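You operate a simulated robot arm through the tools that you are given. There is no shell and no other tool. Be economical: measure what you need, move in short steps, check, and stop when the job is done.

You run a simulated robot arm. Do the job below in one go: nothing can be reset, and whatever is moved stays where it is left.

TASK
Stop the mixer, shut its outlet and switch it off.
Fine: black button first; then purple lever down, red knob pushed in, red switch off, blue valve shut, white switch off.

The check looks at the end state, three seconds after you hand in, the way a careful person would. Anything else that was tipped, shoved, dropped, spilled or broken makes it a failure.

THE ROBOT
A 7-joint arm with a two-finger parallel gripper, fixed in place. Base frame: the origin is at the foot of the arm, x ahead of it, y to its left, z up. Readings come in cm, degrees, newtons and seconds.
With the tool pointing down near the work surface it reaches from about 10 to 72 cm from the base axis. Its first joint turns from -115.0 to 115.0 degrees. Payload 3.91 kg.
Tool frame: the origin (TCP) lies between the finger pads and is the grasp point; the fingertips stand 3 cm ahead of it; z points along the fingers, y is the line along which they close. The gripper opens to 11 cm. The fingers are 2 cm wide and 1 cm thick; the gripper's body (4.8 by 11.2 cm) begins 5.5 cm behind the TCP.
Orientation is told as [roll, pitch, yaw] about the base's x, y, z axes, in that order, counted from this pose: with the fingers straight down and closing along the base's y, the tool's x points along the base's -x, its y along +y and its z along -z.

THE INTERFACE
- The arm moves only by the tool jog_arm. Its argument "commands" is a list that holds one entry, the list of rows, each a list of 7 numbers: the turn, a rotation vector about the tool's x, y, z in degrees, then the shift along the tool's x, y, z in m, then the gripper command, from -1 (fully open) to 1 (shut), values between in proportion. In form: [[[ax, ay, az, x, y, z, fingers], ...]]. A call has 1 to 20 rows; each row shifts and turns the commanded pose from where the row before left it, along the tool's axes as they then stand. Each row takes 0.2 s and may step no farther than 5 cm and 8.6 degrees from the row before; otherwise, or with a gripper value out of range, the whole call is refused. A pose out of reach is approached as far as the arm can. The call stops where the force on the tool passes 90 N (or 10 N more than at its start, if that is more) or the arm is blocked; 0.2 s more then pass. Each finger travels about 15.3 cm/s and halts on what it meets, pressing with about 22 N; the grip force reading is that of the motor and also rises with nothing between the fingers. The clock runs only during rows and for 0.2 s after the last one: add rows that do not move to give the fingers time. The reply holds the time, the measured pose of the TCP, the force on the tool along the base axes, the opening and the grip force, in the units named above and with some noise.
- Cameras (640 x 400 px; columns grow to the right, rows downward): "scene" is fixed at [40.08, -49.9, 164.75]; the picture's right is [0.92, -0.39, 0.00], its down [-0.18, -0.43, -0.89] and it looks along [0.34, 0.82, -0.46] (base axes); focal length 318 px, centre (320, 200). "wrist" rides on the gripper at [7.2, 1.7, -10.3] in the tool frame; the picture's right is [-0.23, 0.97, 0.00], its down [-0.76, -0.18, -0.62] and it looks along [-0.61, -0.14, 0.78] (tool axes); focal length 222 px, centre (320, 200). There is no depth. A picture from a camera that has moved, and an enlarged one, comes with that camera's place and axes in the base frame and with its lens.
- grab_frame(camera): a new picture of that camera. No time passes.
- lift_body(by): slides the trunk up (or, below 0, down) by that many cm; the arm rides with it, the base frame stays. It gives what a move gives, with no picture.
- close_up(camera, box): a new picture of the part [left, top, right, bottom] of that camera's present view, enlarged. No time passes.
- finish_job(): hands the job in; it is judged then, once.

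Work in short steps. Places have to be worked out from the pictures, the camera data and where the tool is seen: move nearer, look again, correct. Check each grasp and each placing, and mend what went wrong. You have 120 turns and 84 pictures in all, those below and enlarged ones among them. Open the gripper and draw the arm clear of the work before you hand the job in, unless the task says otherwise; then end with one line.

The tools are called after "Request:" as a command line: name --argument value ..., lists and objects as JSON in quotes. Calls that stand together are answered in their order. jog_arm: Moves the arm, as the interface text tells. Its arguments: {"type":"object","properties":{"commands":{"type":"array","items":{"type":"array","items":{"type":"array","items":{"type":"number"}}}}},"required":["commands"]} The other tools are called the same way: lift_body (by) slides the trunk up or down; grab_frame (camera) takes a picture; close_up (camera, box) takes an enlarged picture of a part of a camera's view; finish_job () hands the job in.

At the start:

```text
t: 0.0
ee_pos: [37.6, 29.91, 149.58]
orientation: [0.1, -0.1, -0.1]
force: [0.7, 0.6, 0.0]
gripper_width: 10.99
gripper_force: 0.0
trunk travel left (down, up): [-87.5, 11.5]
```

scene: 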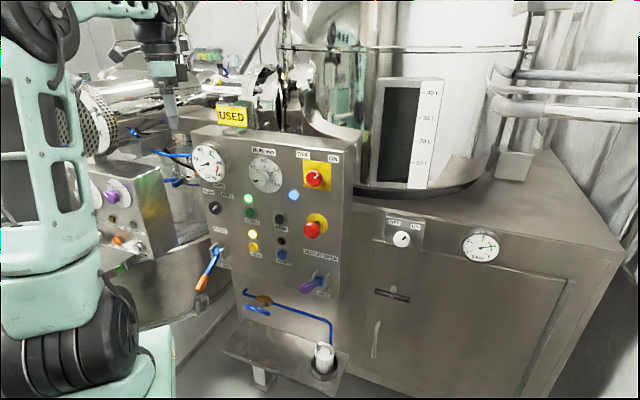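
wrist: 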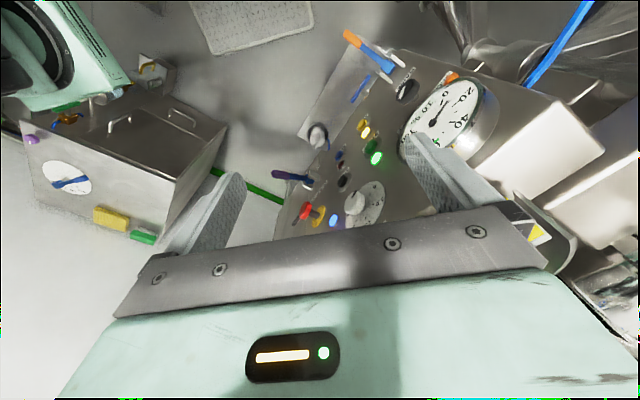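

I'll enlarge the panel to read the controls before moving anything.

Request:
close_up --camera "scene" --box '[180, 120, 360, 232]'

Request:
close_up --camera "scene" --box '[180, 210, 440, 372]'

Request:
close_up --camera "scene" --box '[80, 100, 240, 300]'

Request:
close_up --camera "wrist" --box '[260, 20, 500, 240]'

```text
3.56 times, centred on (270, 176) of scene
camera zoom: at [40.08, -49.9, 164.75], right [0.92, -0.39, 0.0], down [-0.18, -0.43, -0.89], along [0.34, 0.82, -0.46], focal length 1131 px, centre (498, 285)
```

zoom: 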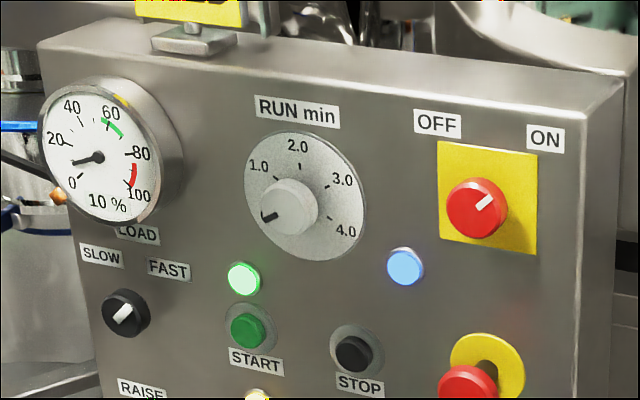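

```text
2.46 times, centred on (310, 291) of scene
camera zoom: at [40.08, -49.9, 164.75], right [0.92, -0.39, 0.0], down [-0.18, -0.43, -0.89], along [0.34, 0.82, -0.46], focal length 783 px, centre (345, -24)
```

zoom: 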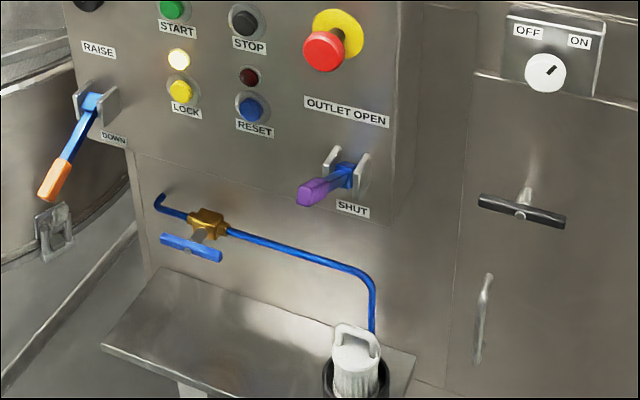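

```text
2.00 times, centred on (160, 200) of scene
camera zoom: at [40.08, -49.9, 164.75], right [0.92, -0.39, 0.0], down [-0.18, -0.43, -0.89], along [0.34, 0.82, -0.46], focal length 636 px, centre (640, 200)
```

zoom: 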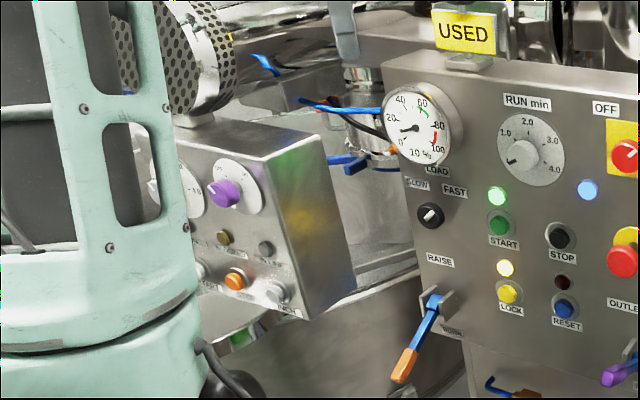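

```text
1.82 times, centred on (380, 130) of wrist
camera zoom: at [30.43, 31.66, 160.09], right [0.23, 0.97, 0.0], down [0.76, -0.18, 0.62], along [0.61, -0.14, -0.78], focal length 404 px, centre (211, 327)
```

zoom: 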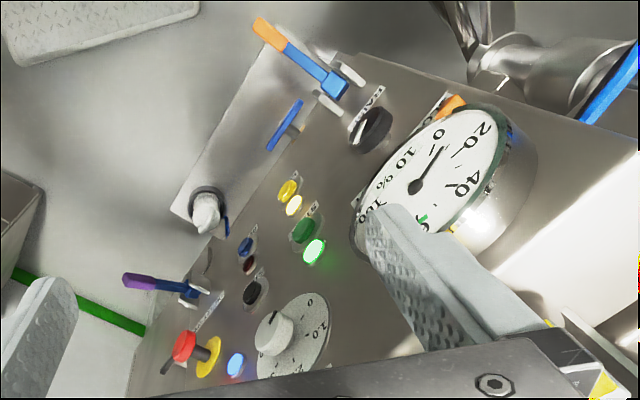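

From triangulation, the panel faces the robot with its inward normal at about (0.67, 0.74, 0). STOP sits near (60, 31, 116), the red mushroom near (66, 19.5, 117) and the purple tip near (61, 11, 105). I'll yaw the tool to match the panel, then start pitching it horizontal in free air with the fingers closed.

Request:
jog_arm --commands '[[[0, 0, -8, 0, 0, 0, 1], [0, 0, -8, 0, 0, 0, 1], [0, 0, -8, 0, 0, 0, 1], [0, 0, -8, 0, 0, 0, 1], [0, 0, -8, 0, 0, 0, 1], [0, 0, -8, 0, 0, 0, 1], [0, -8, 0, 0, 0, 0, 1], [0, -8, 0, 0, 0, 0, 1], [0, -8, 0, 0, 0, 0, 1], [0, -8, 0, 0, 0, 0, 1], [0, -8, 0, 0, 0, 0, 1]]]'

```text
t: 2.4
ee_pos: [37.78, 30.1, 149.67]
orientation: [0.0, -40.1, 47.9]
force: [-0.4, 0.2, -0.1]
gripper_width: 0.0
gripper_force: 22.2
trunk travel left (down, up): [-87.5, 11.5]
```

The rotation tracks well. I'll finish the pitch to horizontal.

Request:
jog_arm --commands '[[[0, -8.3, 0, 0, 0, 0, 1], [0, -8.3, 0, 0, 0, 0, 1], [0, -8.3, 0, 0, 0, 0, 1], [0, -8.3, 0, 0, 0, 0, 1], [0, -8.3, 0, 0, 0, 0, 1], [0, -8.4, 0, 0, 0, 0, 1], [0, 0, 0, 0, 0, 0, 1]]]'

Request:
lift_body --by -12

Request:
grab_frame --camera "wrist"

Request:
grab_frame --camera "scene"

```text
t: 4.0
ee_pos: [39.94, 29.36, 150.85]
orientation: [134.2, -88.6, -89.0]
force: [0.3, -1.7, -0.3]
gripper_width: 0.0
gripper_force: 21.8
trunk travel left (down, up): [-87.5, 11.5]
```

```text
t: 5.5
ee_pos: [39.85, 29.3, 138.5]
orientation: [126.2, -89.0, -80.9]
force: [-0.2, 0.8, -0.2]
gripper_width: 0.0
gripper_force: 21.6
trunk travel left (down, up): [-75.5, 23.5]
```

```text
77 pictures are left
camera wrist: at [31.38, 23.27, 131.15], right [-0.69, 0.68, 0.24], down [-0.31, -0.58, 0.75], along [0.65, 0.45, 0.61], focal length 222 px, centre (320, 200)
```

wrist: 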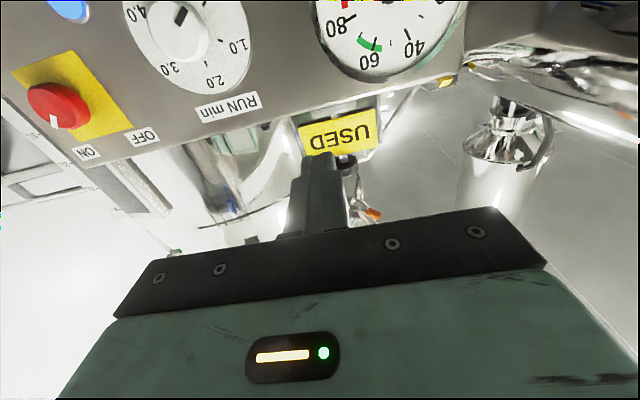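

```text
76 pictures are left
```

scene: 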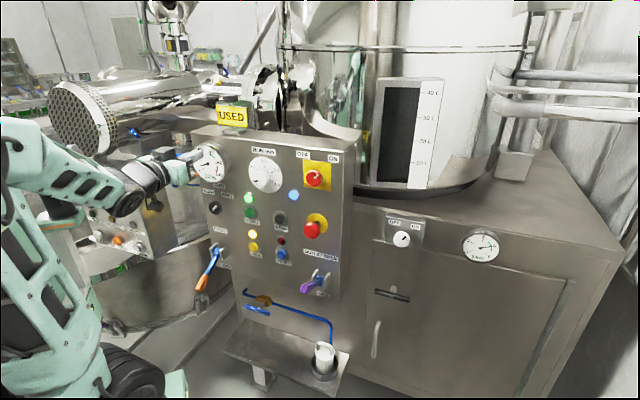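

The tool is horizontal and in front of the gauge area, about 12 cm off the panel. I'll lower the trunk to STOP height and look again.

Request:
lift_body --by -22

Request:
grab_frame --camera "wrist"

Request:
close_up --camera "scene" --box '[140, 130, 360, 270]'

```text
t: 7.8
ee_pos: [39.58, 29.21, 116.12]
orientation: [116.5, -89.4, -71.1]
force: [0.3, 0.9, -0.7]
gripper_width: 0.0
gripper_force: 22.3
trunk travel left (down, up): [-53.5, 45.5]
```

```text
75 pictures are left
camera wrist: at [31.22, 23.13, 108.89], right [-0.69, 0.68, 0.24], down [-0.31, -0.58, 0.76], along [0.65, 0.45, 0.61], focal length 222 px, centre (320, 200)
```

wrist: 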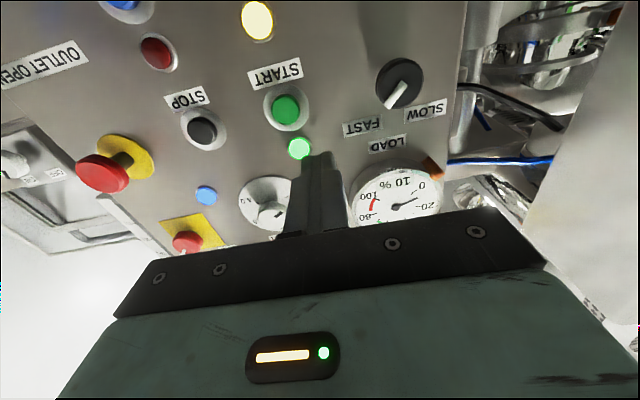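

```text
2.86 times, centred on (250, 200) of scene
camera zoom: at [40.08, -49.9, 164.75], right [0.92, -0.39, 0.0], down [-0.18, -0.43, -0.89], along [0.34, 0.82, -0.46], focal length 909 px, centre (520, 200)
```

zoom: 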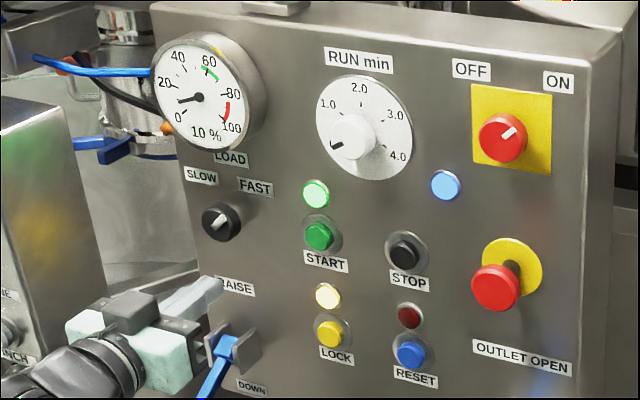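

The second view puts STOP at (60.1, 30.2, 115.8) and the tool axis already matches the panel normal (about 45.5°). I'll slide right about 13.9 cm, then advance to about 2.5 cm short of the button.

Request:
jog_arm --commands '[[[0, 0, 0, 0, -0.0465, 0, 1], [0, 0, 0, 0, -0.0465, 0, 1], [0, 0, 0, 0, -0.046, 0, 1], [0, 0, 0, 0, 0, 0.04, 1], [0, 0, 0, 0, 0, 0.04, 1], [0, 0, 0, 0, 0, 0, 1]]]'

Request:
grab_frame --camera "wrist"

Request:
close_up --camera "scene" --box '[200, 150, 360, 250]'

```text
t: 9.2
ee_pos: [53.16, 26.55, 115.92]
orientation: [-25.9, -89.7, 73.9]
force: [-0.6, -0.1, 0.0]
gripper_width: 0.02
gripper_force: 21.9
trunk travel left (down, up): [-53.5, 45.5]
```

```text
73 pictures are left
camera wrist: at [44.99, 20.01, 108.78], right [-0.72, 0.65, 0.23], down [-0.29, -0.58, 0.76], along [0.63, 0.49, 0.6], focal length 222 px, centre (320, 200)
```

wrist: 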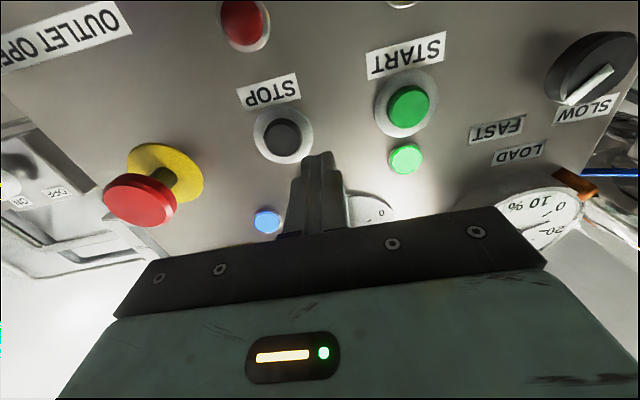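

```text
4.00 times, centred on (280, 200) of scene
camera zoom: at [40.08, -49.9, 164.75], right [0.92, -0.39, 0.0], down [-0.18, -0.43, -0.89], along [0.34, 0.82, -0.46], focal length 1272 px, centre (480, 200)
```

zoom: 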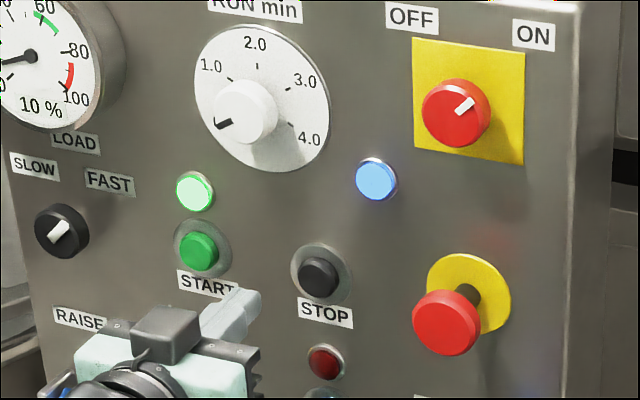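

The tip is now about 2.5 cm left of STOP. I'll correct the yaw and the lateral offset, then advance to about 1 cm from the button.

Request:
jog_arm --commands '[[[2.4, 0, 0, 0, 0, 0, 1], [0, 0, 0, 0.004, -0.025, 0, 1], [0, 0, 0, 0, 0, 0.02, 1], [0, 0, 0, 0, 0, 0.014, 1], [0, 0, 0, 0, 0, 0, 1]]]'

Request:
close_up --camera "wrist" --box '[200, 50, 440, 200]'

Request:
close_up --camera "scene" --box '[200, 180, 360, 280]'

```text
t: 10.4
ee_pos: [55.26, 27.11, 116.78]
orientation: [-2.4, -89.9, 47.7]
force: [-0.2, 0.0, -0.3]
gripper_width: 0.0
gripper_force: 22.2
out of reach, approached as far as the arm can: row 3, 4
trunk travel left (down, up): [-53.5, 45.5]
```

```text
2.67 times, centred on (320, 125) of wrist
camera zoom: at [46.93, 20.88, 109.53], right [-0.69, 0.68, 0.23], down [-0.31, -0.57, 0.76], along [0.65, 0.46, 0.6], focal length 592 px, centre (320, 400)
```

zoom: 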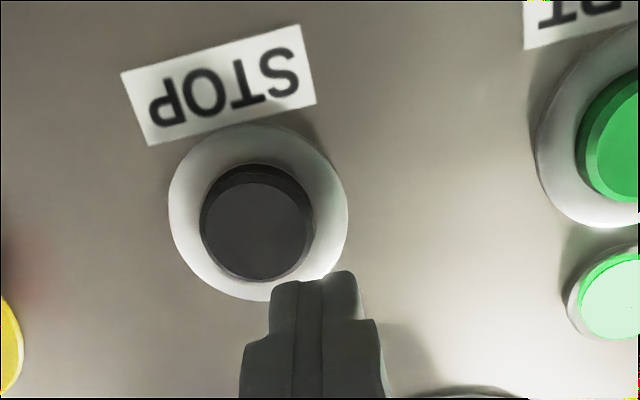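

```text
4.00 times, centred on (280, 230) of scene
camera zoom: at [40.08, -49.9, 164.75], right [0.92, -0.39, 0.0], down [-0.18, -0.43, -0.89], along [0.34, 0.82, -0.46], focal length 1272 px, centre (480, 80)
```

zoom: 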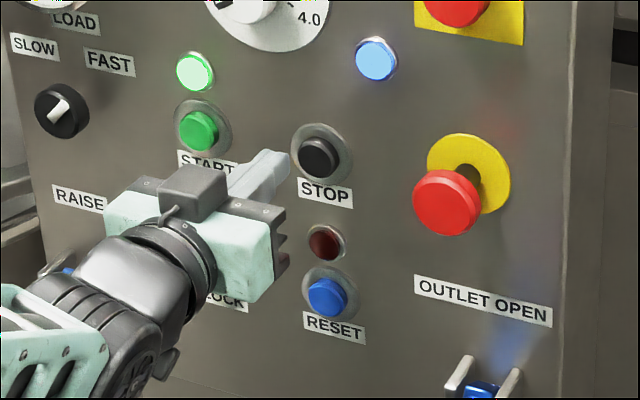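

The arm reports it is near its reach limit at this trunk height. I'll look at the arm posture to decide which way to slide the trunk.

Request:
grab_frame --camera "scene"

```text
69 pictures are left
```

scene: 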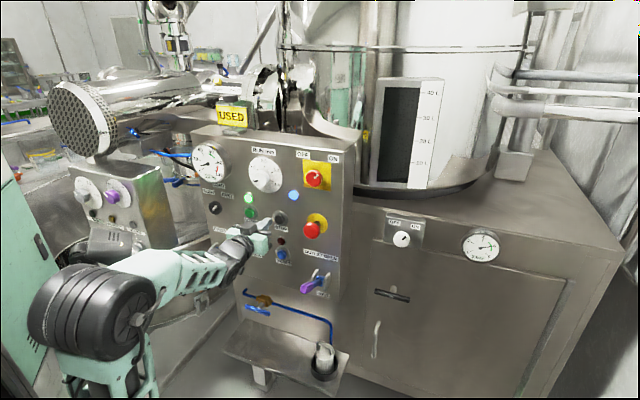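

The shoulder sits well below the hand, so the trunk should go up with the hand coming down relative to it. I'll back off 10 cm, raise the trunk 22 cm and then bring the tool back down.

Request:
jog_arm --commands '[[[0, 0, 0, 0, 0, -0.04, 1], [0, 0, 0, 0, 0, -0.04, 1], [0, 0, 0, 0, 0, -0.03, 1], [0, 0, 0, 0, 0, 0, 1]]]'

Request:
lift_body --by 22

Request:
jog_arm --commands '[[[0, 0, 0, 0.044, 0, 0, 1], [0, 0, 0, 0.044, 0, 0, 1], [0, 0, 0, 0.044, 0, 0, 1], [0, 0, 0, 0.044, 0, 0, 1], [0, 0, 0, 0.044, 0, 0, 1], [0, 0, 0, 0, 0, 0, 1]]]'

Request:
grab_frame --camera "wrist"

Request:
grab_frame --camera "scene"

```text
t: 11.4
ee_pos: [47.9, 20.35, 115.73]
orientation: [-5.6, -89.9, 51.1]
force: [-1.0, -0.1, -0.6]
gripper_width: 0.0
gripper_force: 21.7
out of reach, approached as far as the arm can: row 3
trunk travel left (down, up): [-53.5, 45.5]
```

```text
t: 13.8
ee_pos: [47.88, 20.3, 137.75]
orientation: [-12.3, -89.8, 57.9]
force: [-0.3, 0.1, -0.4]
gripper_width: 0.0
gripper_force: 22.0
trunk travel left (down, up): [-75.5, 23.5]
```

```text
t: 15.2
ee_pos: [50.28, 27.07, 120.77]
orientation: [-23.1, -89.9, 68.5]
force: [-0.7, 1.3, 1.3]
gripper_width: 0.0
gripper_force: 22.2
out of reach, approached as far as the arm can: row 1, 2, 3, 4, 5
trunk travel left (down, up): [-75.5, 23.5]
```

```text
68 pictures are left
camera wrist: at [41.88, 20.83, 113.55], right [-0.69, 0.68, 0.23], down [-0.31, -0.57, 0.76], along [0.65, 0.46, 0.61], focal length 222 px, centre (320, 200)
```

wrist: 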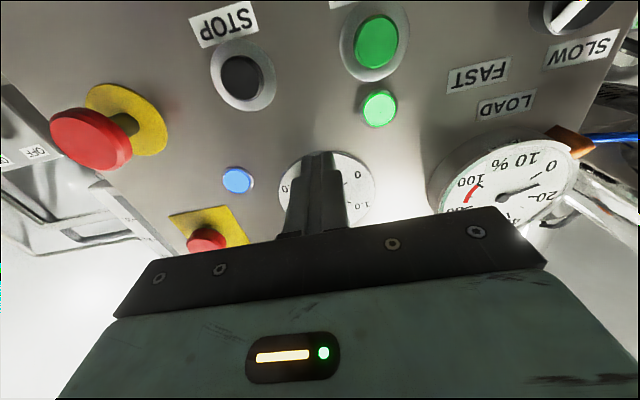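

```text
67 pictures are left
```

scene: 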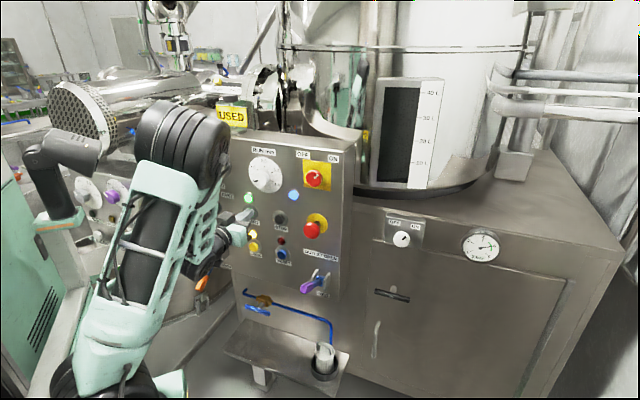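

The arm flipped to an elbow-high posture that falls short, so an intermediate trunk height should suit better. I'll lower the trunk 10 cm, raise the tool command 10 cm and move forward a little.

Request:
lift_body --by -10

Request:
jog_arm --commands '[[[0, 0, 0, -0.04, 0, 0, 1], [0, 0, 0, -0.04, 0, 0, 1], [0, 0, 0, -0.02, 0, 0, 1], [0, 0, 0, 0, 0, 0.03, 1], [0, 0, 0, 0, 0, 0.03, 1], [0, 0, 0, 0, 0, 0, 1], [0, 0, 0, 0, 0, 0, 1]]]'

Request:
grab_frame --camera "wrist"

Request:
grab_frame --camera "scene"

```text
t: 16.5
ee_pos: [50.47, 27.0, 110.63]
orientation: [-5.7, -89.8, 51.0]
force: [-0.3, 0.2, 0.2]
gripper_width: 0.0
gripper_force: 21.5
trunk travel left (down, up): [-65.5, 33.5]
```

```text
t: 18.1
ee_pos: [54.67, 31.22, 120.6]
orientation: [-4.2, -89.8, 49.6]
force: [-0.3, -0.5, -1.2]
gripper_width: 0.04
gripper_force: 21.5
trunk travel left (down, up): [-65.5, 33.5]
```

```text
66 pictures are left
camera wrist: at [46.12, 25.04, 113.47], right [-0.69, 0.69, 0.23], down [-0.31, -0.57, 0.76], along [0.65, 0.46, 0.6], focal length 222 px, centre (320, 200)
```

wrist: 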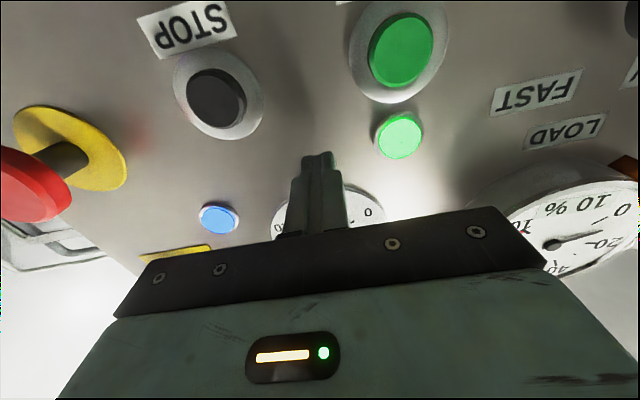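

```text
65 pictures are left
```

scene: 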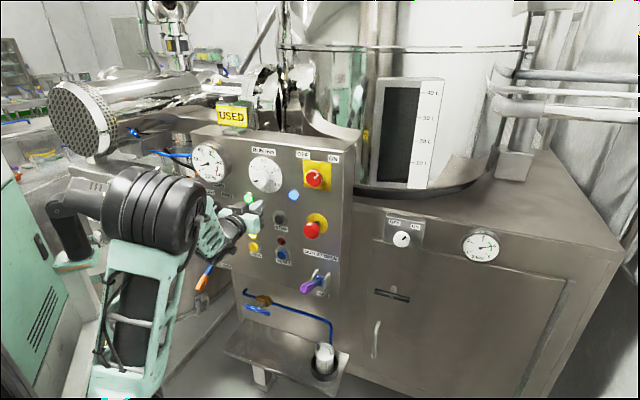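

The arm is comfortable now, and the tip is close to the panel, upper-left of STOP. I'll back off 2.5 cm, then shift 4.6 cm right and 5 cm down to line up.

Request:
jog_arm --commands '[[[0, 0, 0, 0, 0, -0.025, 1], [0, 0, 0, 0, -0.046, 0, 1], [0, 0, 0, 0.049, 0, 0, 1], [0, 0, 0, 0, 0, 0, 1]]]'

Request:
close_up --camera "wrist" --box '[200, 50, 440, 200]'

Request:
close_up --camera "scene" --box '[200, 180, 360, 280]'

```text
t: 19.1
ee_pos: [56.28, 25.99, 115.99]
orientation: [-7.1, -89.6, 52.4]
force: [-0.2, -0.5, -0.5]
gripper_width: 0.01
gripper_force: 22.3
trunk travel left (down, up): [-65.5, 33.5]
```

```text
2.67 times, centred on (320, 125) of wrist
camera zoom: at [47.77, 19.85, 108.71], right [-0.69, 0.69, 0.23], down [-0.31, -0.56, 0.77], along [0.65, 0.46, 0.6], focal length 592 px, centre (320, 400)
```

zoom: 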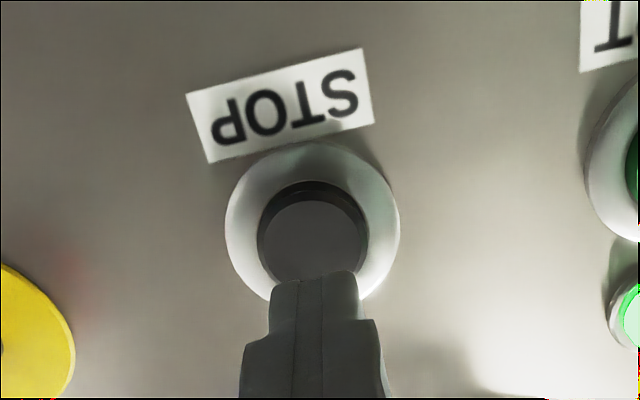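

```text
4.00 times, centred on (280, 230) of scene
camera zoom: at [40.08, -49.9, 164.75], right [0.92, -0.39, 0.0], down [-0.18, -0.43, -0.89], along [0.34, 0.82, -0.46], focal length 1272 px, centre (480, 80)
```

zoom: 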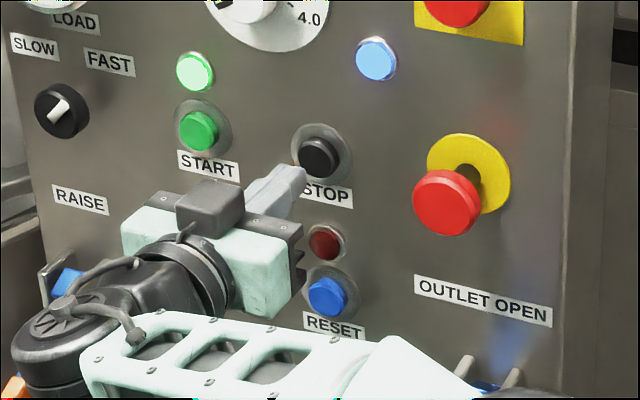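

Aligned, with about 2.7 cm to the button. I'll advance slowly.

Request:
jog_arm --commands '[[[0, 0, 0, 0, 0, 0.01, 1], [0, 0, 0, 0, 0, 0.007, 1], [0, 0, 0, 0, 0, 0.004, 1], [0, 0, 0, 0, 0, 0.004, 1], [0, 0, 0, 0, 0, 0.004, 1]]]'

Request:
close_up --camera "wrist" --box '[200, 50, 440, 200]'

```text
t: 20.3
ee_pos: [56.39, 26.43, 115.83]
orientation: [-0.7, -89.5, 45.6]
force: [0.4, 0.0, 0.6]
gripper_width: 0.0
gripper_force: 22.3
out of reach, approached as far as the arm can: row 1, 2, 3, 4
trunk travel left (down, up): [-65.5, 33.5]
```

```text
2.67 times, centred on (320, 125) of wrist
camera zoom: at [48.03, 20.15, 108.78], right [-0.69, 0.69, 0.23], down [-0.31, -0.56, 0.77], along [0.66, 0.46, 0.6], focal length 592 px, centre (320, 400)
```

zoom: 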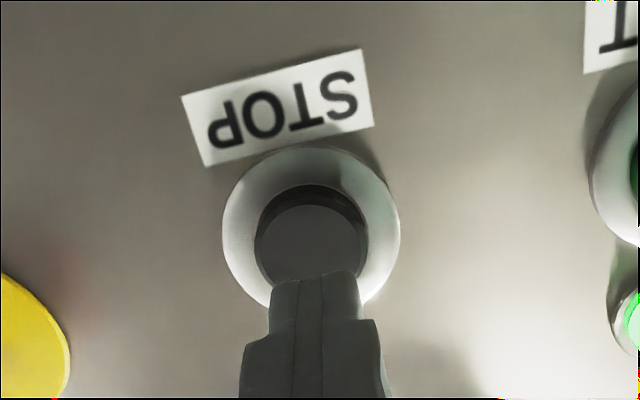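

The arm is at a wrist limit in this aim, with nothing touched. An oblique press works too, so I'll turn the tool about 15° toward radial and see.

Request:
jog_arm --commands '[[[7.5, 0, 0, 0, 0, -0.005, 1], [7.5, 0, 0, 0, 0, 0, 1], [0, 0, 0, 0, 0, 0, 1]]]'

Request:
jog_arm --commands '[[[0, 0, 0, 0, 0.006, 0.01, 1], [0, 0, 0, 0, 0, 0, 1]]]'

Request:
close_up --camera "wrist" --box '[200, 50, 440, 200]'

```text
t: 21.1
ee_pos: [56.15, 25.95, 115.81]
orientation: [-20.0, -89.8, 50.3]
force: [0.4, 0.1, -0.8]
gripper_width: 0.02
gripper_force: 22.1
trunk travel left (down, up): [-65.5, 33.5]
```

```text
t: 21.7
ee_pos: [56.52, 27.1, 115.79]
orientation: [-23.4, -89.8, 53.9]
force: [0.6, 0.2, 0.0]
gripper_width: 0.0
gripper_force: 21.9
trunk travel left (down, up): [-65.5, 33.5]
```

```text
2.67 times, centred on (320, 125) of wrist
camera zoom: at [46.87, 23.34, 108.59], right [-0.49, 0.84, 0.23], down [-0.45, -0.47, 0.76], along [0.75, 0.27, 0.6], focal length 592 px, centre (320, 400)
```

zoom: 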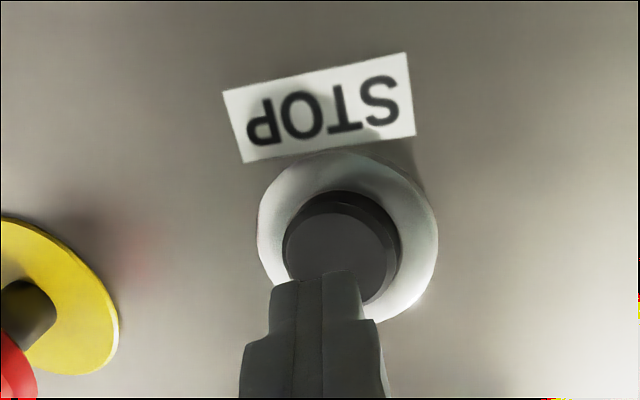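

Reachable now, with about 1.8 cm to go. I'll push along the panel normal in small steps.

Request:
jog_arm --commands '[[[0, 0, 0, 0, 0.005, 0.009, 1], [0, 0, 0, 0, 0.0013, 0.0048, 1], [0, 0, 0, 0, 0.0008, 0.0029, 1], [0, 0, 0, 0, 0.0008, 0.0029, 1], [0, 0, 0, 0, 0.0008, 0.0029, 1]]]'

Request:
close_up --camera "wrist" --box '[200, 50, 440, 200]'

Request:
close_up --camera "scene" --box '[200, 150, 360, 250]'

```text
t: 22.9
ee_pos: [57.76, 28.7, 115.89]
orientation: [-23.2, -89.7, 53.7]
force: [-27.8, -32.2, -7.2]
gripper_width: 0.0
gripper_force: 22.4
trunk travel left (down, up): [-65.5, 33.5]
```

```text
2.67 times, centred on (320, 125) of wrist
camera zoom: at [48.07, 24.96, 108.71], right [-0.49, 0.84, 0.23], down [-0.44, -0.47, 0.77], along [0.75, 0.28, 0.6], focal length 592 px, centre (320, 400)
```

zoom: 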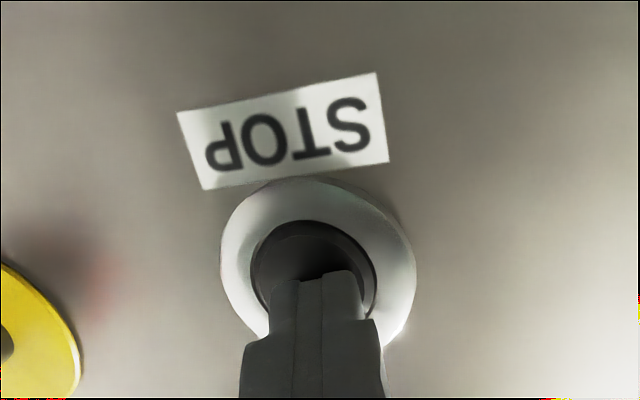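

```text
4.00 times, centred on (280, 200) of scene
camera zoom: at [40.08, -49.9, 164.75], right [0.92, -0.39, 0.0], down [-0.18, -0.43, -0.89], along [0.34, 0.82, -0.46], focal length 1272 px, centre (480, 200)
```

zoom: 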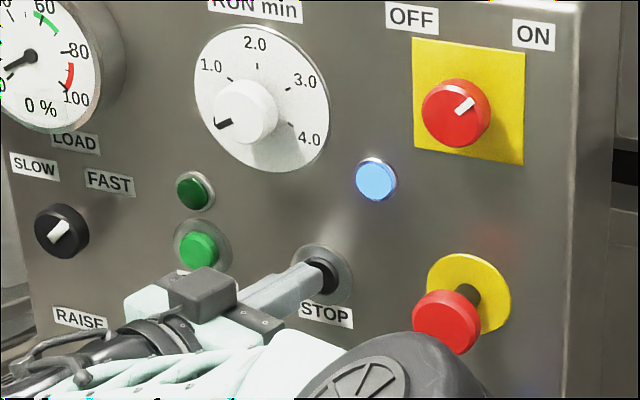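

STOP has worked: the green lamp is off and the load reads 0 %. I'll retreat and check where the elbow is.

Request:
jog_arm --commands '[[[0, 0, 0, 0, 0, -0.02, 1], [0, 0, 0, 0, 0, -0.04, 1], [0, 0, 0, 0, 0, 0, 1]]]'

Request:
grab_frame --camera "scene"

Request:
close_up --camera "scene" --box '[220, 190, 360, 330]'

```text
t: 23.7
ee_pos: [52.99, 25.88, 116.03]
orientation: [-13.9, -89.8, 44.2]
force: [0.2, -0.9, 0.0]
gripper_width: 0.01
gripper_force: 22.2
trunk travel left (down, up): [-65.5, 33.5]
```

```text
58 pictures are left
```

scene: 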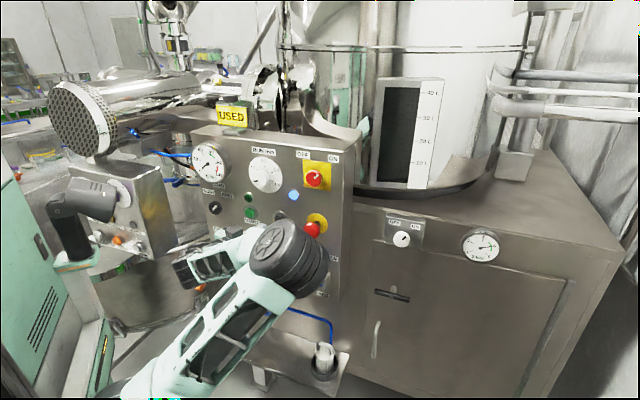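

```text
2.86 times, centred on (290, 260) of scene
camera zoom: at [40.08, -49.9, 164.75], right [0.92, -0.39, 0.0], down [-0.18, -0.43, -0.89], along [0.34, 0.82, -0.46], focal length 909 px, centre (406, 29)
```

zoom: 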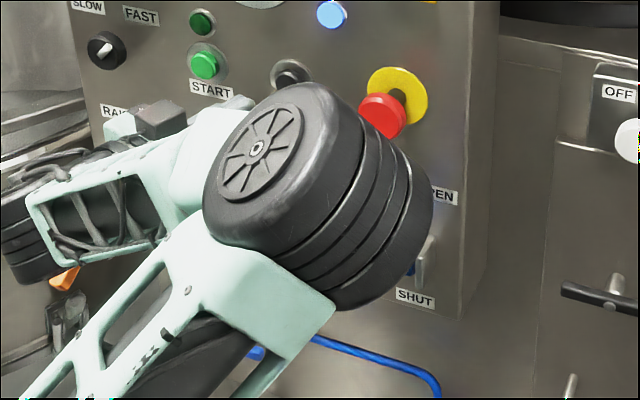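

The elbow has swung round to the right, in front of the lever, so I want a cleaner posture before the lever. I'll back off and pitch the tool back to pointing down so the elbow comes up, checking partway.

Request:
jog_arm --commands '[[[0, 0, 0, 0, 0, -0.04, 1], [0, 8, 0, 0, 0, 0, 1], [0, 8, 0, 0, 0, 0, 1], [0, 8, 0, 0, 0, 0, 1], [0, 8, 0, 0, 0, 0, 1], [0, 0, 0, 0, 0, 0, 1]]]'

Request:
grab_frame --camera "scene"

```text
t: 25.1
ee_pos: [49.32, 23.8, 115.93]
orientation: [-0.1, -57.7, 30.5]
force: [-0.5, 0.2, 0.9]
gripper_width: 0.02
gripper_force: 22.5
trunk travel left (down, up): [-65.5, 33.5]
```

```text
56 pictures are left
```

scene: 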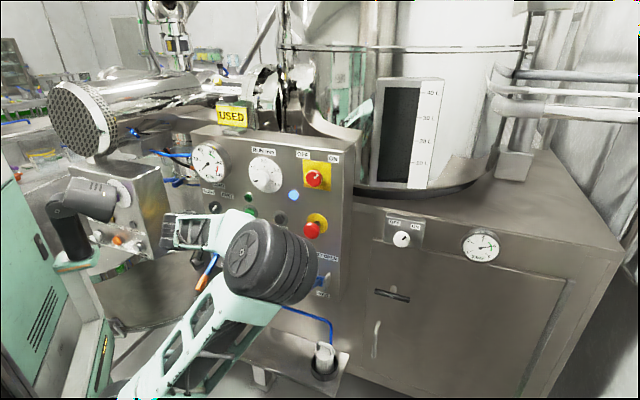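

The elbow stays right and forward. I'll finish pitching down while raising the hand, to see whether the elbow goes up.

Request:
jog_arm --commands '[[[0, 8, 0, 0.02, 0, -0.03, 1], [0, 8, 0, 0.02, 0, -0.03, 1], [0, 8, 0, 0.01, 0, -0.04, 1], [0, 8, 0, 0, 0, -0.04, 1], [0, 8, 0, 0, 0, -0.04, 1], [0, 8, 0, 0, 0, -0.04, 1], [0, 8, 0, 0, 0, -0.04, 1], [0, 0, 0, 0, 0, -0.04, 1], [0, 0, 0, 0, 0, 0, 1]]]'

Request:
grab_frame --camera "scene"

```text
t: 27.1
ee_pos: [35.4, 15.53, 137.11]
orientation: [-0.1, -1.8, 30.4]
force: [0.1, 0.0, -0.1]
gripper_width: 0.0
gripper_force: 21.6
trunk travel left (down, up): [-65.5, 33.5]
```

```text
55 pictures are left
```

scene: 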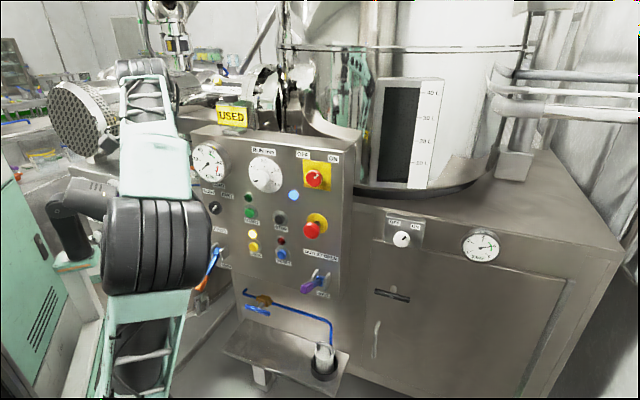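

The panel is clear now and the lever unchanged. I'll move right and down to a spot in front of and above the purple lever, pitching the tool about 45° forward.

Request:
jog_arm --commands '[[[0, 0, 0, -0.01, -0.04, 0.02, 1], [0, 0, 0, -0.01, -0.04, 0.025, 1], [0, 0, 0, -0.01, -0.04, 0.025, 1], [0, 0, 0, -0.02, -0.025, 0.03, 1], [0, 0, 0, -0.012, 0, 0.04, 1], [0, -8.4, 0, 0, 0, 0, 1], [0, -8.4, 0, 0, 0, 0, 1], [0, -8.4, 0, 0, 0, 0, 1], [0, -8.4, 0, 0, 0, 0, 1], [0, -8.4, 0, 0, 0, 0, 1], [0, 0, 0, 0, 0, 0, 1]]]'

Request:
grab_frame --camera "scene"

Request:
grab_frame --camera "wrist"

```text
t: 29.5
ee_pos: [48.18, 6.35, 123.5]
orientation: [-0.1, -43.9, 30.5]
force: [-0.2, -0.7, 0.4]
gripper_width: 0.0
gripper_force: 22.5
trunk travel left (down, up): [-65.5, 33.5]
```

```text
54 pictures are left
```

scene: 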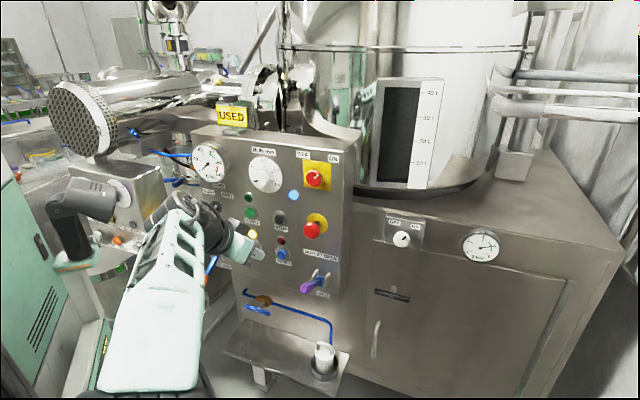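

```text
53 pictures are left
camera wrist: at [36.71, 1.57, 125.88], right [-0.35, 0.92, 0.16], down [0.19, -0.09, 0.98], along [0.92, 0.37, -0.14], focal length 222 px, centre (320, 200)
```

wrist: 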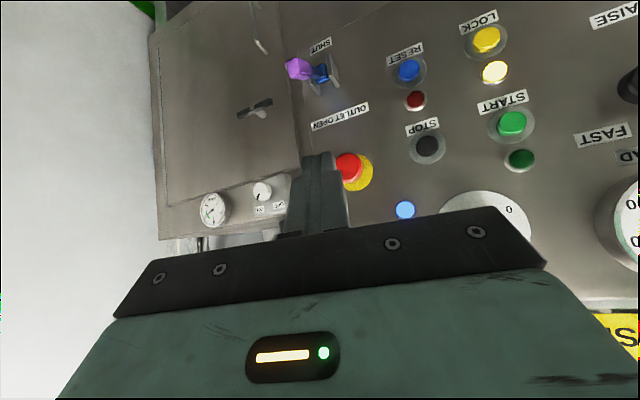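

This posture is good. The purple tip is at about (60.5, 10.7, 105) and its pivot near (69, 19.6, 99). I'll approach along the tool axis to just above the handle.

Request:
jog_arm --commands '[[[0, 0, 0, -0.004, -0.019, 0.035, 1], [0, 0, 0, 0, 0, 0.04, 1], [0, 0, 0, 0, 0, 0.04, 1], [0, 0, 0, 0, 0, 0.04, 1], [0, 0, 0, 0, 0, 0, 1]]]'

Request:
close_up --camera "scene" --box '[240, 180, 400, 320]'

Request:
grab_frame --camera "wrist"

```text
t: 30.7
ee_pos: [58.62, 10.29, 112.56]
orientation: [-0.1, -43.7, 30.4]
force: [-0.3, 0.4, -0.1]
gripper_width: 0.03
gripper_force: 22.1
trunk travel left (down, up): [-65.5, 33.5]
```

```text
2.86 times, centred on (320, 250) of scene
camera zoom: at [40.08, -49.9, 164.75], right [0.92, -0.39, 0.0], down [-0.18, -0.43, -0.89], along [0.34, 0.82, -0.46], focal length 909 px, centre (320, 57)
```

zoom: 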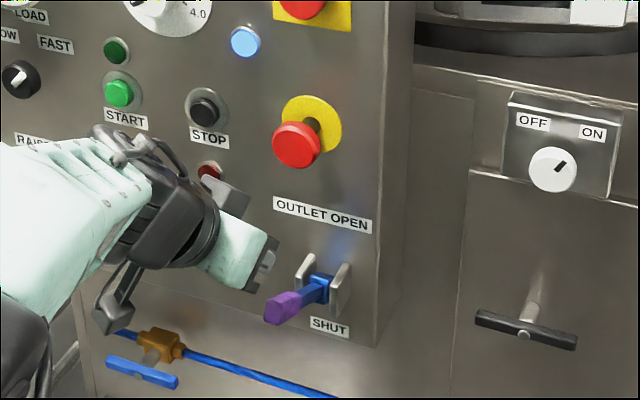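

```text
51 pictures are left
camera wrist: at [47.11, 5.38, 115.04], right [-0.35, 0.92, 0.16], down [0.19, -0.09, 0.98], along [0.92, 0.37, -0.14], focal length 222 px, centre (320, 200)
```

wrist: 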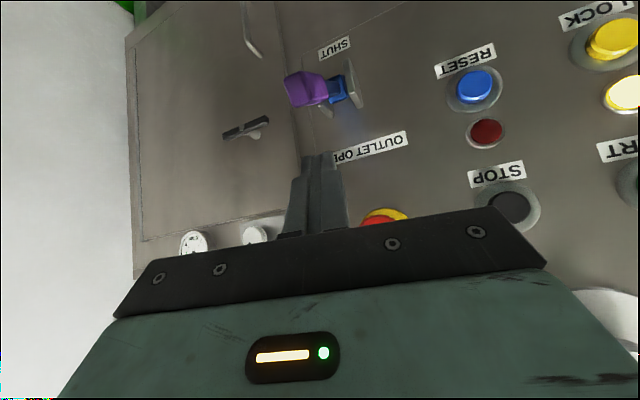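

The tip is about 4 cm above the lever handle and aligned with it. I'll move slightly forward, then press straight down.

Request:
jog_arm --commands '[[[0, 0, 0, -0.004, 0, 0.025, 1], [0, 0, 0, 0.0104, 0, 0.0108, 1], [0, 0, 0, 0.0104, 0, 0.0108, 1], [0, 0, 0, 0.0104, 0, 0.0108, 1], [0, 0, 0, 0.0104, 0, 0.0108, 1], [0, 0, 0, 0, 0, 0, 1]]]'

Request:
close_up --camera "scene" --box '[240, 180, 400, 320]'

Request:
close_up --camera "wrist" --box '[200, 0, 440, 200]'

```text
t: 32.1
ee_pos: [60.39, 11.24, 104.88]
orientation: [-0.1, -43.8, 30.4]
force: [0.1, -0.5, -0.7]
gripper_width: 0.02
gripper_force: 22.1
trunk travel left (down, up): [-65.5, 33.5]
```

```text
2.86 times, centred on (320, 250) of scene
camera zoom: at [40.08, -49.9, 164.75], right [0.92, -0.39, 0.0], down [-0.18, -0.43, -0.89], along [0.34, 0.82, -0.46], focal length 909 px, centre (320, 57)
```

zoom: 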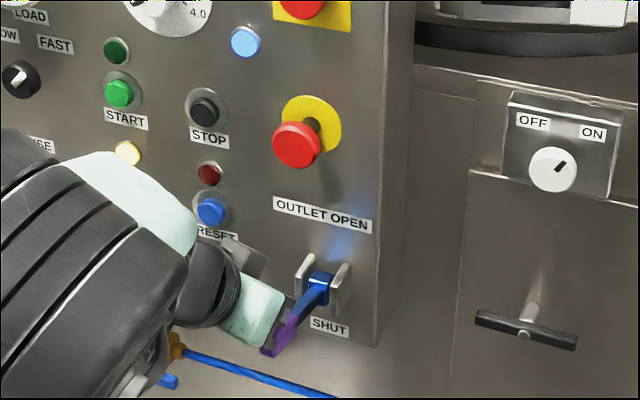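

```text
2.00 times, centred on (320, 100) of wrist
camera zoom: at [48.8, 6.37, 107.4], right [-0.35, 0.92, 0.16], down [0.19, -0.09, 0.98], along [0.92, 0.37, -0.14], focal length 444 px, centre (320, 400)
```

zoom: 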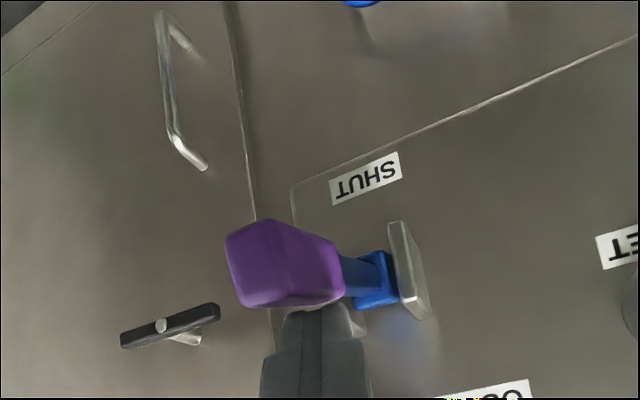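

The lever is following with little force. I'll keep pushing down.

Request:
jog_arm --commands '[[[0, 0, 0, 0.0083, 0, 0.0086, 1], [0, 0, 0, 0.0083, 0, 0.0086, 1], [0, 0, 0, 0.0083, 0, 0.0086, 1], [0, 0, 0, 0.0083, 0, 0.0086, 1], [0, 0, 0, 0.0083, 0, 0.0086, 1], [0, 0, 0, 0, 0, 0, 1]]]'

Request:
close_up --camera "wrist" --box '[200, 0, 440, 200]'

Request:
close_up --camera "scene" --box '[240, 180, 400, 320]'

```text
t: 33.5
ee_pos: [60.48, 11.36, 99.03]
orientation: [-0.1, -43.9, 30.4]
force: [-0.4, 0.2, 0.1]
gripper_width: 0.02
gripper_force: 21.6
trunk travel left (down, up): [-65.5, 33.5]
```

```text
2.00 times, centred on (320, 100) of wrist
camera zoom: at [48.88, 6.54, 101.5], right [-0.35, 0.92, 0.16], down [0.19, -0.09, 0.98], along [0.92, 0.37, -0.14], focal length 444 px, centre (320, 400)
```

zoom: 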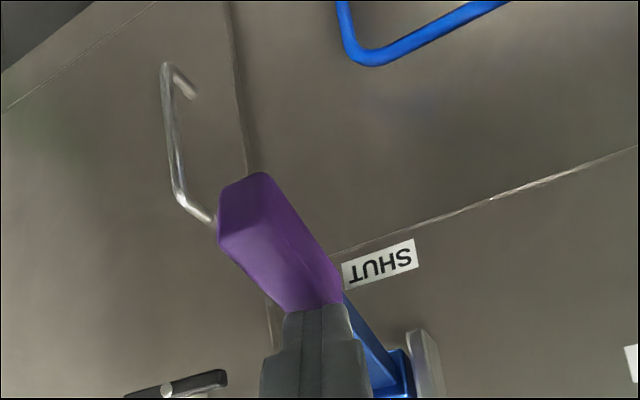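

```text
2.86 times, centred on (320, 250) of scene
camera zoom: at [40.08, -49.9, 164.75], right [0.92, -0.39, 0.0], down [-0.18, -0.43, -0.89], along [0.34, 0.82, -0.46], focal length 909 px, centre (320, 57)
```

zoom: 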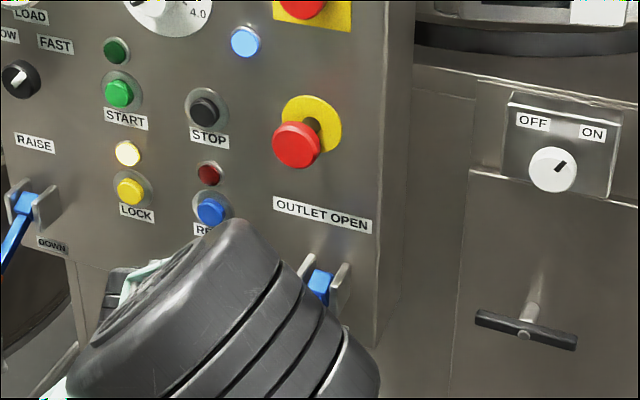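

The lever is now below horizontal. I'll keep pushing down in small rows.

Request:
jog_arm --commands '[[[0, 0, 0, 0.0069, 0, 0.0072, 1], [0, 0, 0, 0.0069, 0, 0.0072, 1], [0, 0, 0, 0.0069, 0, 0.0072, 1], [0, 0, 0, 0.0069, 0, 0.0072, 1], [0, 0, 0, 0, 0, 0, 1]]]'

Request:
close_up --camera "wrist" --box '[200, 0, 440, 200]'

```text
t: 34.9
ee_pos: [60.39, 11.23, 95.8]
orientation: [-0.5, -44.9, 30.7]
force: [-31.1, -32.9, 56.5]
gripper_width: 0.0
gripper_force: 21.5
trunk travel left (down, up): [-65.5, 33.5]
stopped in row 5: the force on the tool passed its limit (the readings are from after the stop); the commanded pose is now the measured one
```

```text
2.00 times, centred on (320, 100) of wrist
camera zoom: at [48.86, 6.43, 98.05], right [-0.35, 0.92, 0.15], down [0.17, -0.1, 0.98], along [0.92, 0.37, -0.12], focal length 444 px, centre (320, 400)
```

zoom: 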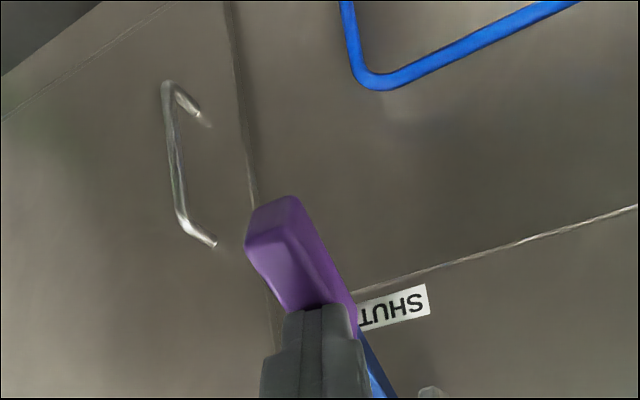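

The lever has reached its end stop; the reaction force rose sharply, normal to the lever. I'll retreat upward and back, and check.

Request:
jog_arm --commands '[[[0, 0, 0, -0.012, 0, -0.02, 1], [0, 0, 0, -0.01, 0, -0.04, 1], [0, 0, 0, 0, 0, -0.045, 1], [0, 0, 0, 0, 0, -0.045, 1], [0, 0, 0, 0, 0, -0.04, 1], [0, 0, 0, 0, 0, 0, 1]]]'

Request:
grab_frame --camera "scene"

Request:
close_up --camera "scene" --box '[180, 210, 440, 372]'

Request:
grab_frame --camera "wrist"

```text
t: 36.3
ee_pos: [52.28, 6.58, 111.91]
orientation: [-0.3, -44.4, 30.6]
force: [0.6, 0.0, -0.4]
gripper_width: 0.0
gripper_force: 22.2
out of reach, approached as far as the arm can: row 3, 4, 5
trunk travel left (down, up): [-65.5, 33.5]
```

```text
45 pictures are left
```

scene: 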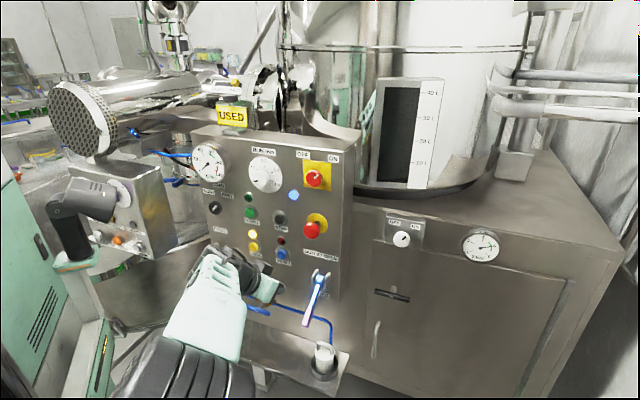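

```text
2.46 times, centred on (310, 291) of scene
camera zoom: at [40.08, -49.9, 164.75], right [0.92, -0.39, 0.0], down [-0.18, -0.43, -0.89], along [0.34, 0.82, -0.46], focal length 783 px, centre (345, -24)
```

zoom: 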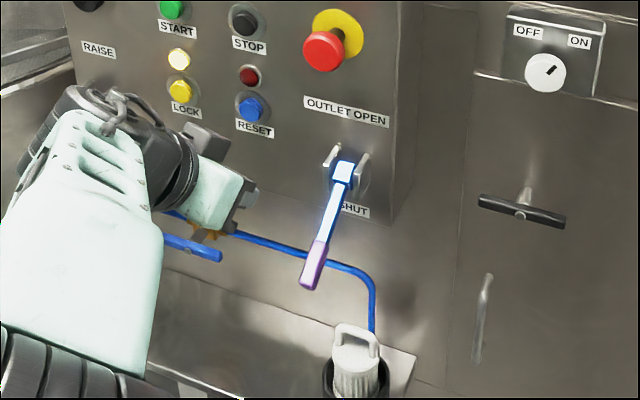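

```text
43 pictures are left
camera wrist: at [40.83, 1.77, 114.25], right [-0.35, 0.92, 0.15], down [0.18, -0.09, 0.98], along [0.92, 0.37, -0.13], focal length 222 px, centre (320, 200)
```

wrist: 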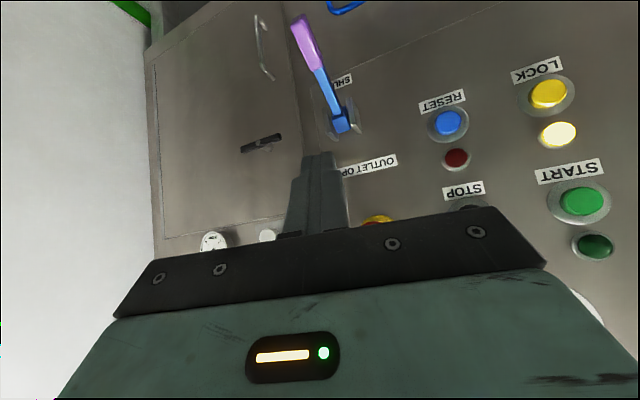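

The lever is fully down at SHUT. Next is the red mushroom at about (66.3, 19.2, 117). I'll raise the trunk 8 cm, pitch nearly horizontal and come up just in front of it.

Request:
lift_body --by 8

Request:
jog_arm --commands '[[[0, -7.5, 0, 0, 0, 0, 1], [0, -7.5, 0, 0, 0, 0, 1], [0, -7.5, 0, 0, 0, 0, 1], [0, -7.5, 0, 0, 0, 0, 1], [0, 0, 0, -0.017, 0.03, 0, 1], [0, 0, 0, 0, 0, 0.04, 1], [0, 0, 0, 0, 0, 0.04, 1], [0, 0, 0, 0, 0, 0, 1]]]'

Request:
grab_frame --camera "wrist"

Request:
grab_frame --camera "scene"

```text
t: 37.5
ee_pos: [52.35, 6.61, 119.86]
orientation: [-0.4, -44.4, 30.5]
force: [0.2, -0.3, -0.6]
gripper_width: 0.01
gripper_force: 21.5
trunk travel left (down, up): [-73.5, 25.5]
```

```text
t: 39.2
ee_pos: [64.46, 17.59, 125.42]
orientation: [-1.1, -74.4, 31.4]
force: [0.4, 0.2, 0.2]
gripper_width: 0.0
gripper_force: 21.0
out of reach, approached as far as the arm can: row 1, 2, 3, 4
trunk travel left (down, up): [-73.5, 25.5]
```

```text
42 pictures are left
camera wrist: at [53.44, 12.85, 121.24], right [-0.44, 0.87, 0.21], down [-0.25, -0.35, 0.9], along [0.86, 0.34, 0.38], focal length 222 px, centre (320, 200)
```

wrist: 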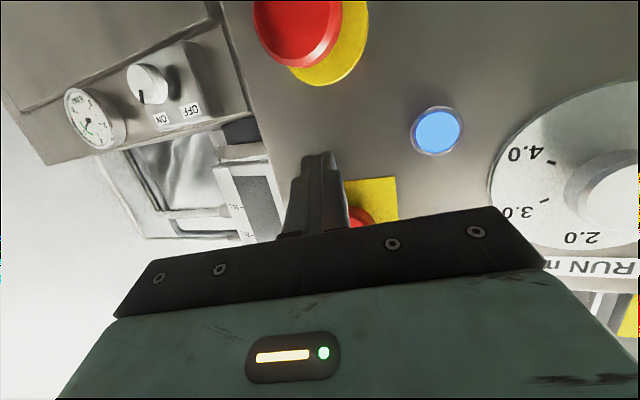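

```text
41 pictures are left
```

scene: 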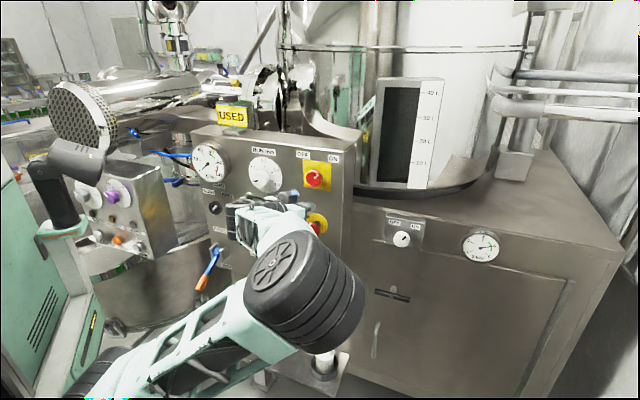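

The tip ended up above the mushroom (a posture jump), with nothing touched. I'll back off, come down 8 cm and settle in front of the red head.

Request:
jog_arm --commands '[[[0, 0, 0, 0, 0, -0.04, 1], [0, 0, 0, 0.03, 0, 0, 1], [0, 0, 0, 0.03, 0, 0, 1], [0, 0, 0, 0.02, -0.002, 0.01, 1], [0, 0, 0, 0, 0, 0, 1]]]'

Request:
grab_frame --camera "wrist"

```text
t: 40.5
ee_pos: [60.2, 14.83, 118.61]
orientation: [-1.0, -74.3, 31.4]
force: [-0.2, -0.9, -0.7]
gripper_width: 0.0
gripper_force: 22.5
trunk travel left (down, up): [-73.5, 25.5]
```

```text
40 pictures are left
camera wrist: at [49.08, 10.2, 114.51], right [-0.44, 0.87, 0.21], down [-0.25, -0.35, 0.9], along [0.86, 0.34, 0.37], focal length 222 px, centre (320, 200)
```

wrist: 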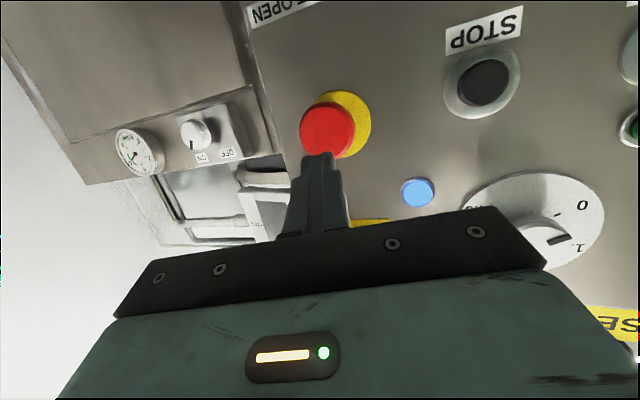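

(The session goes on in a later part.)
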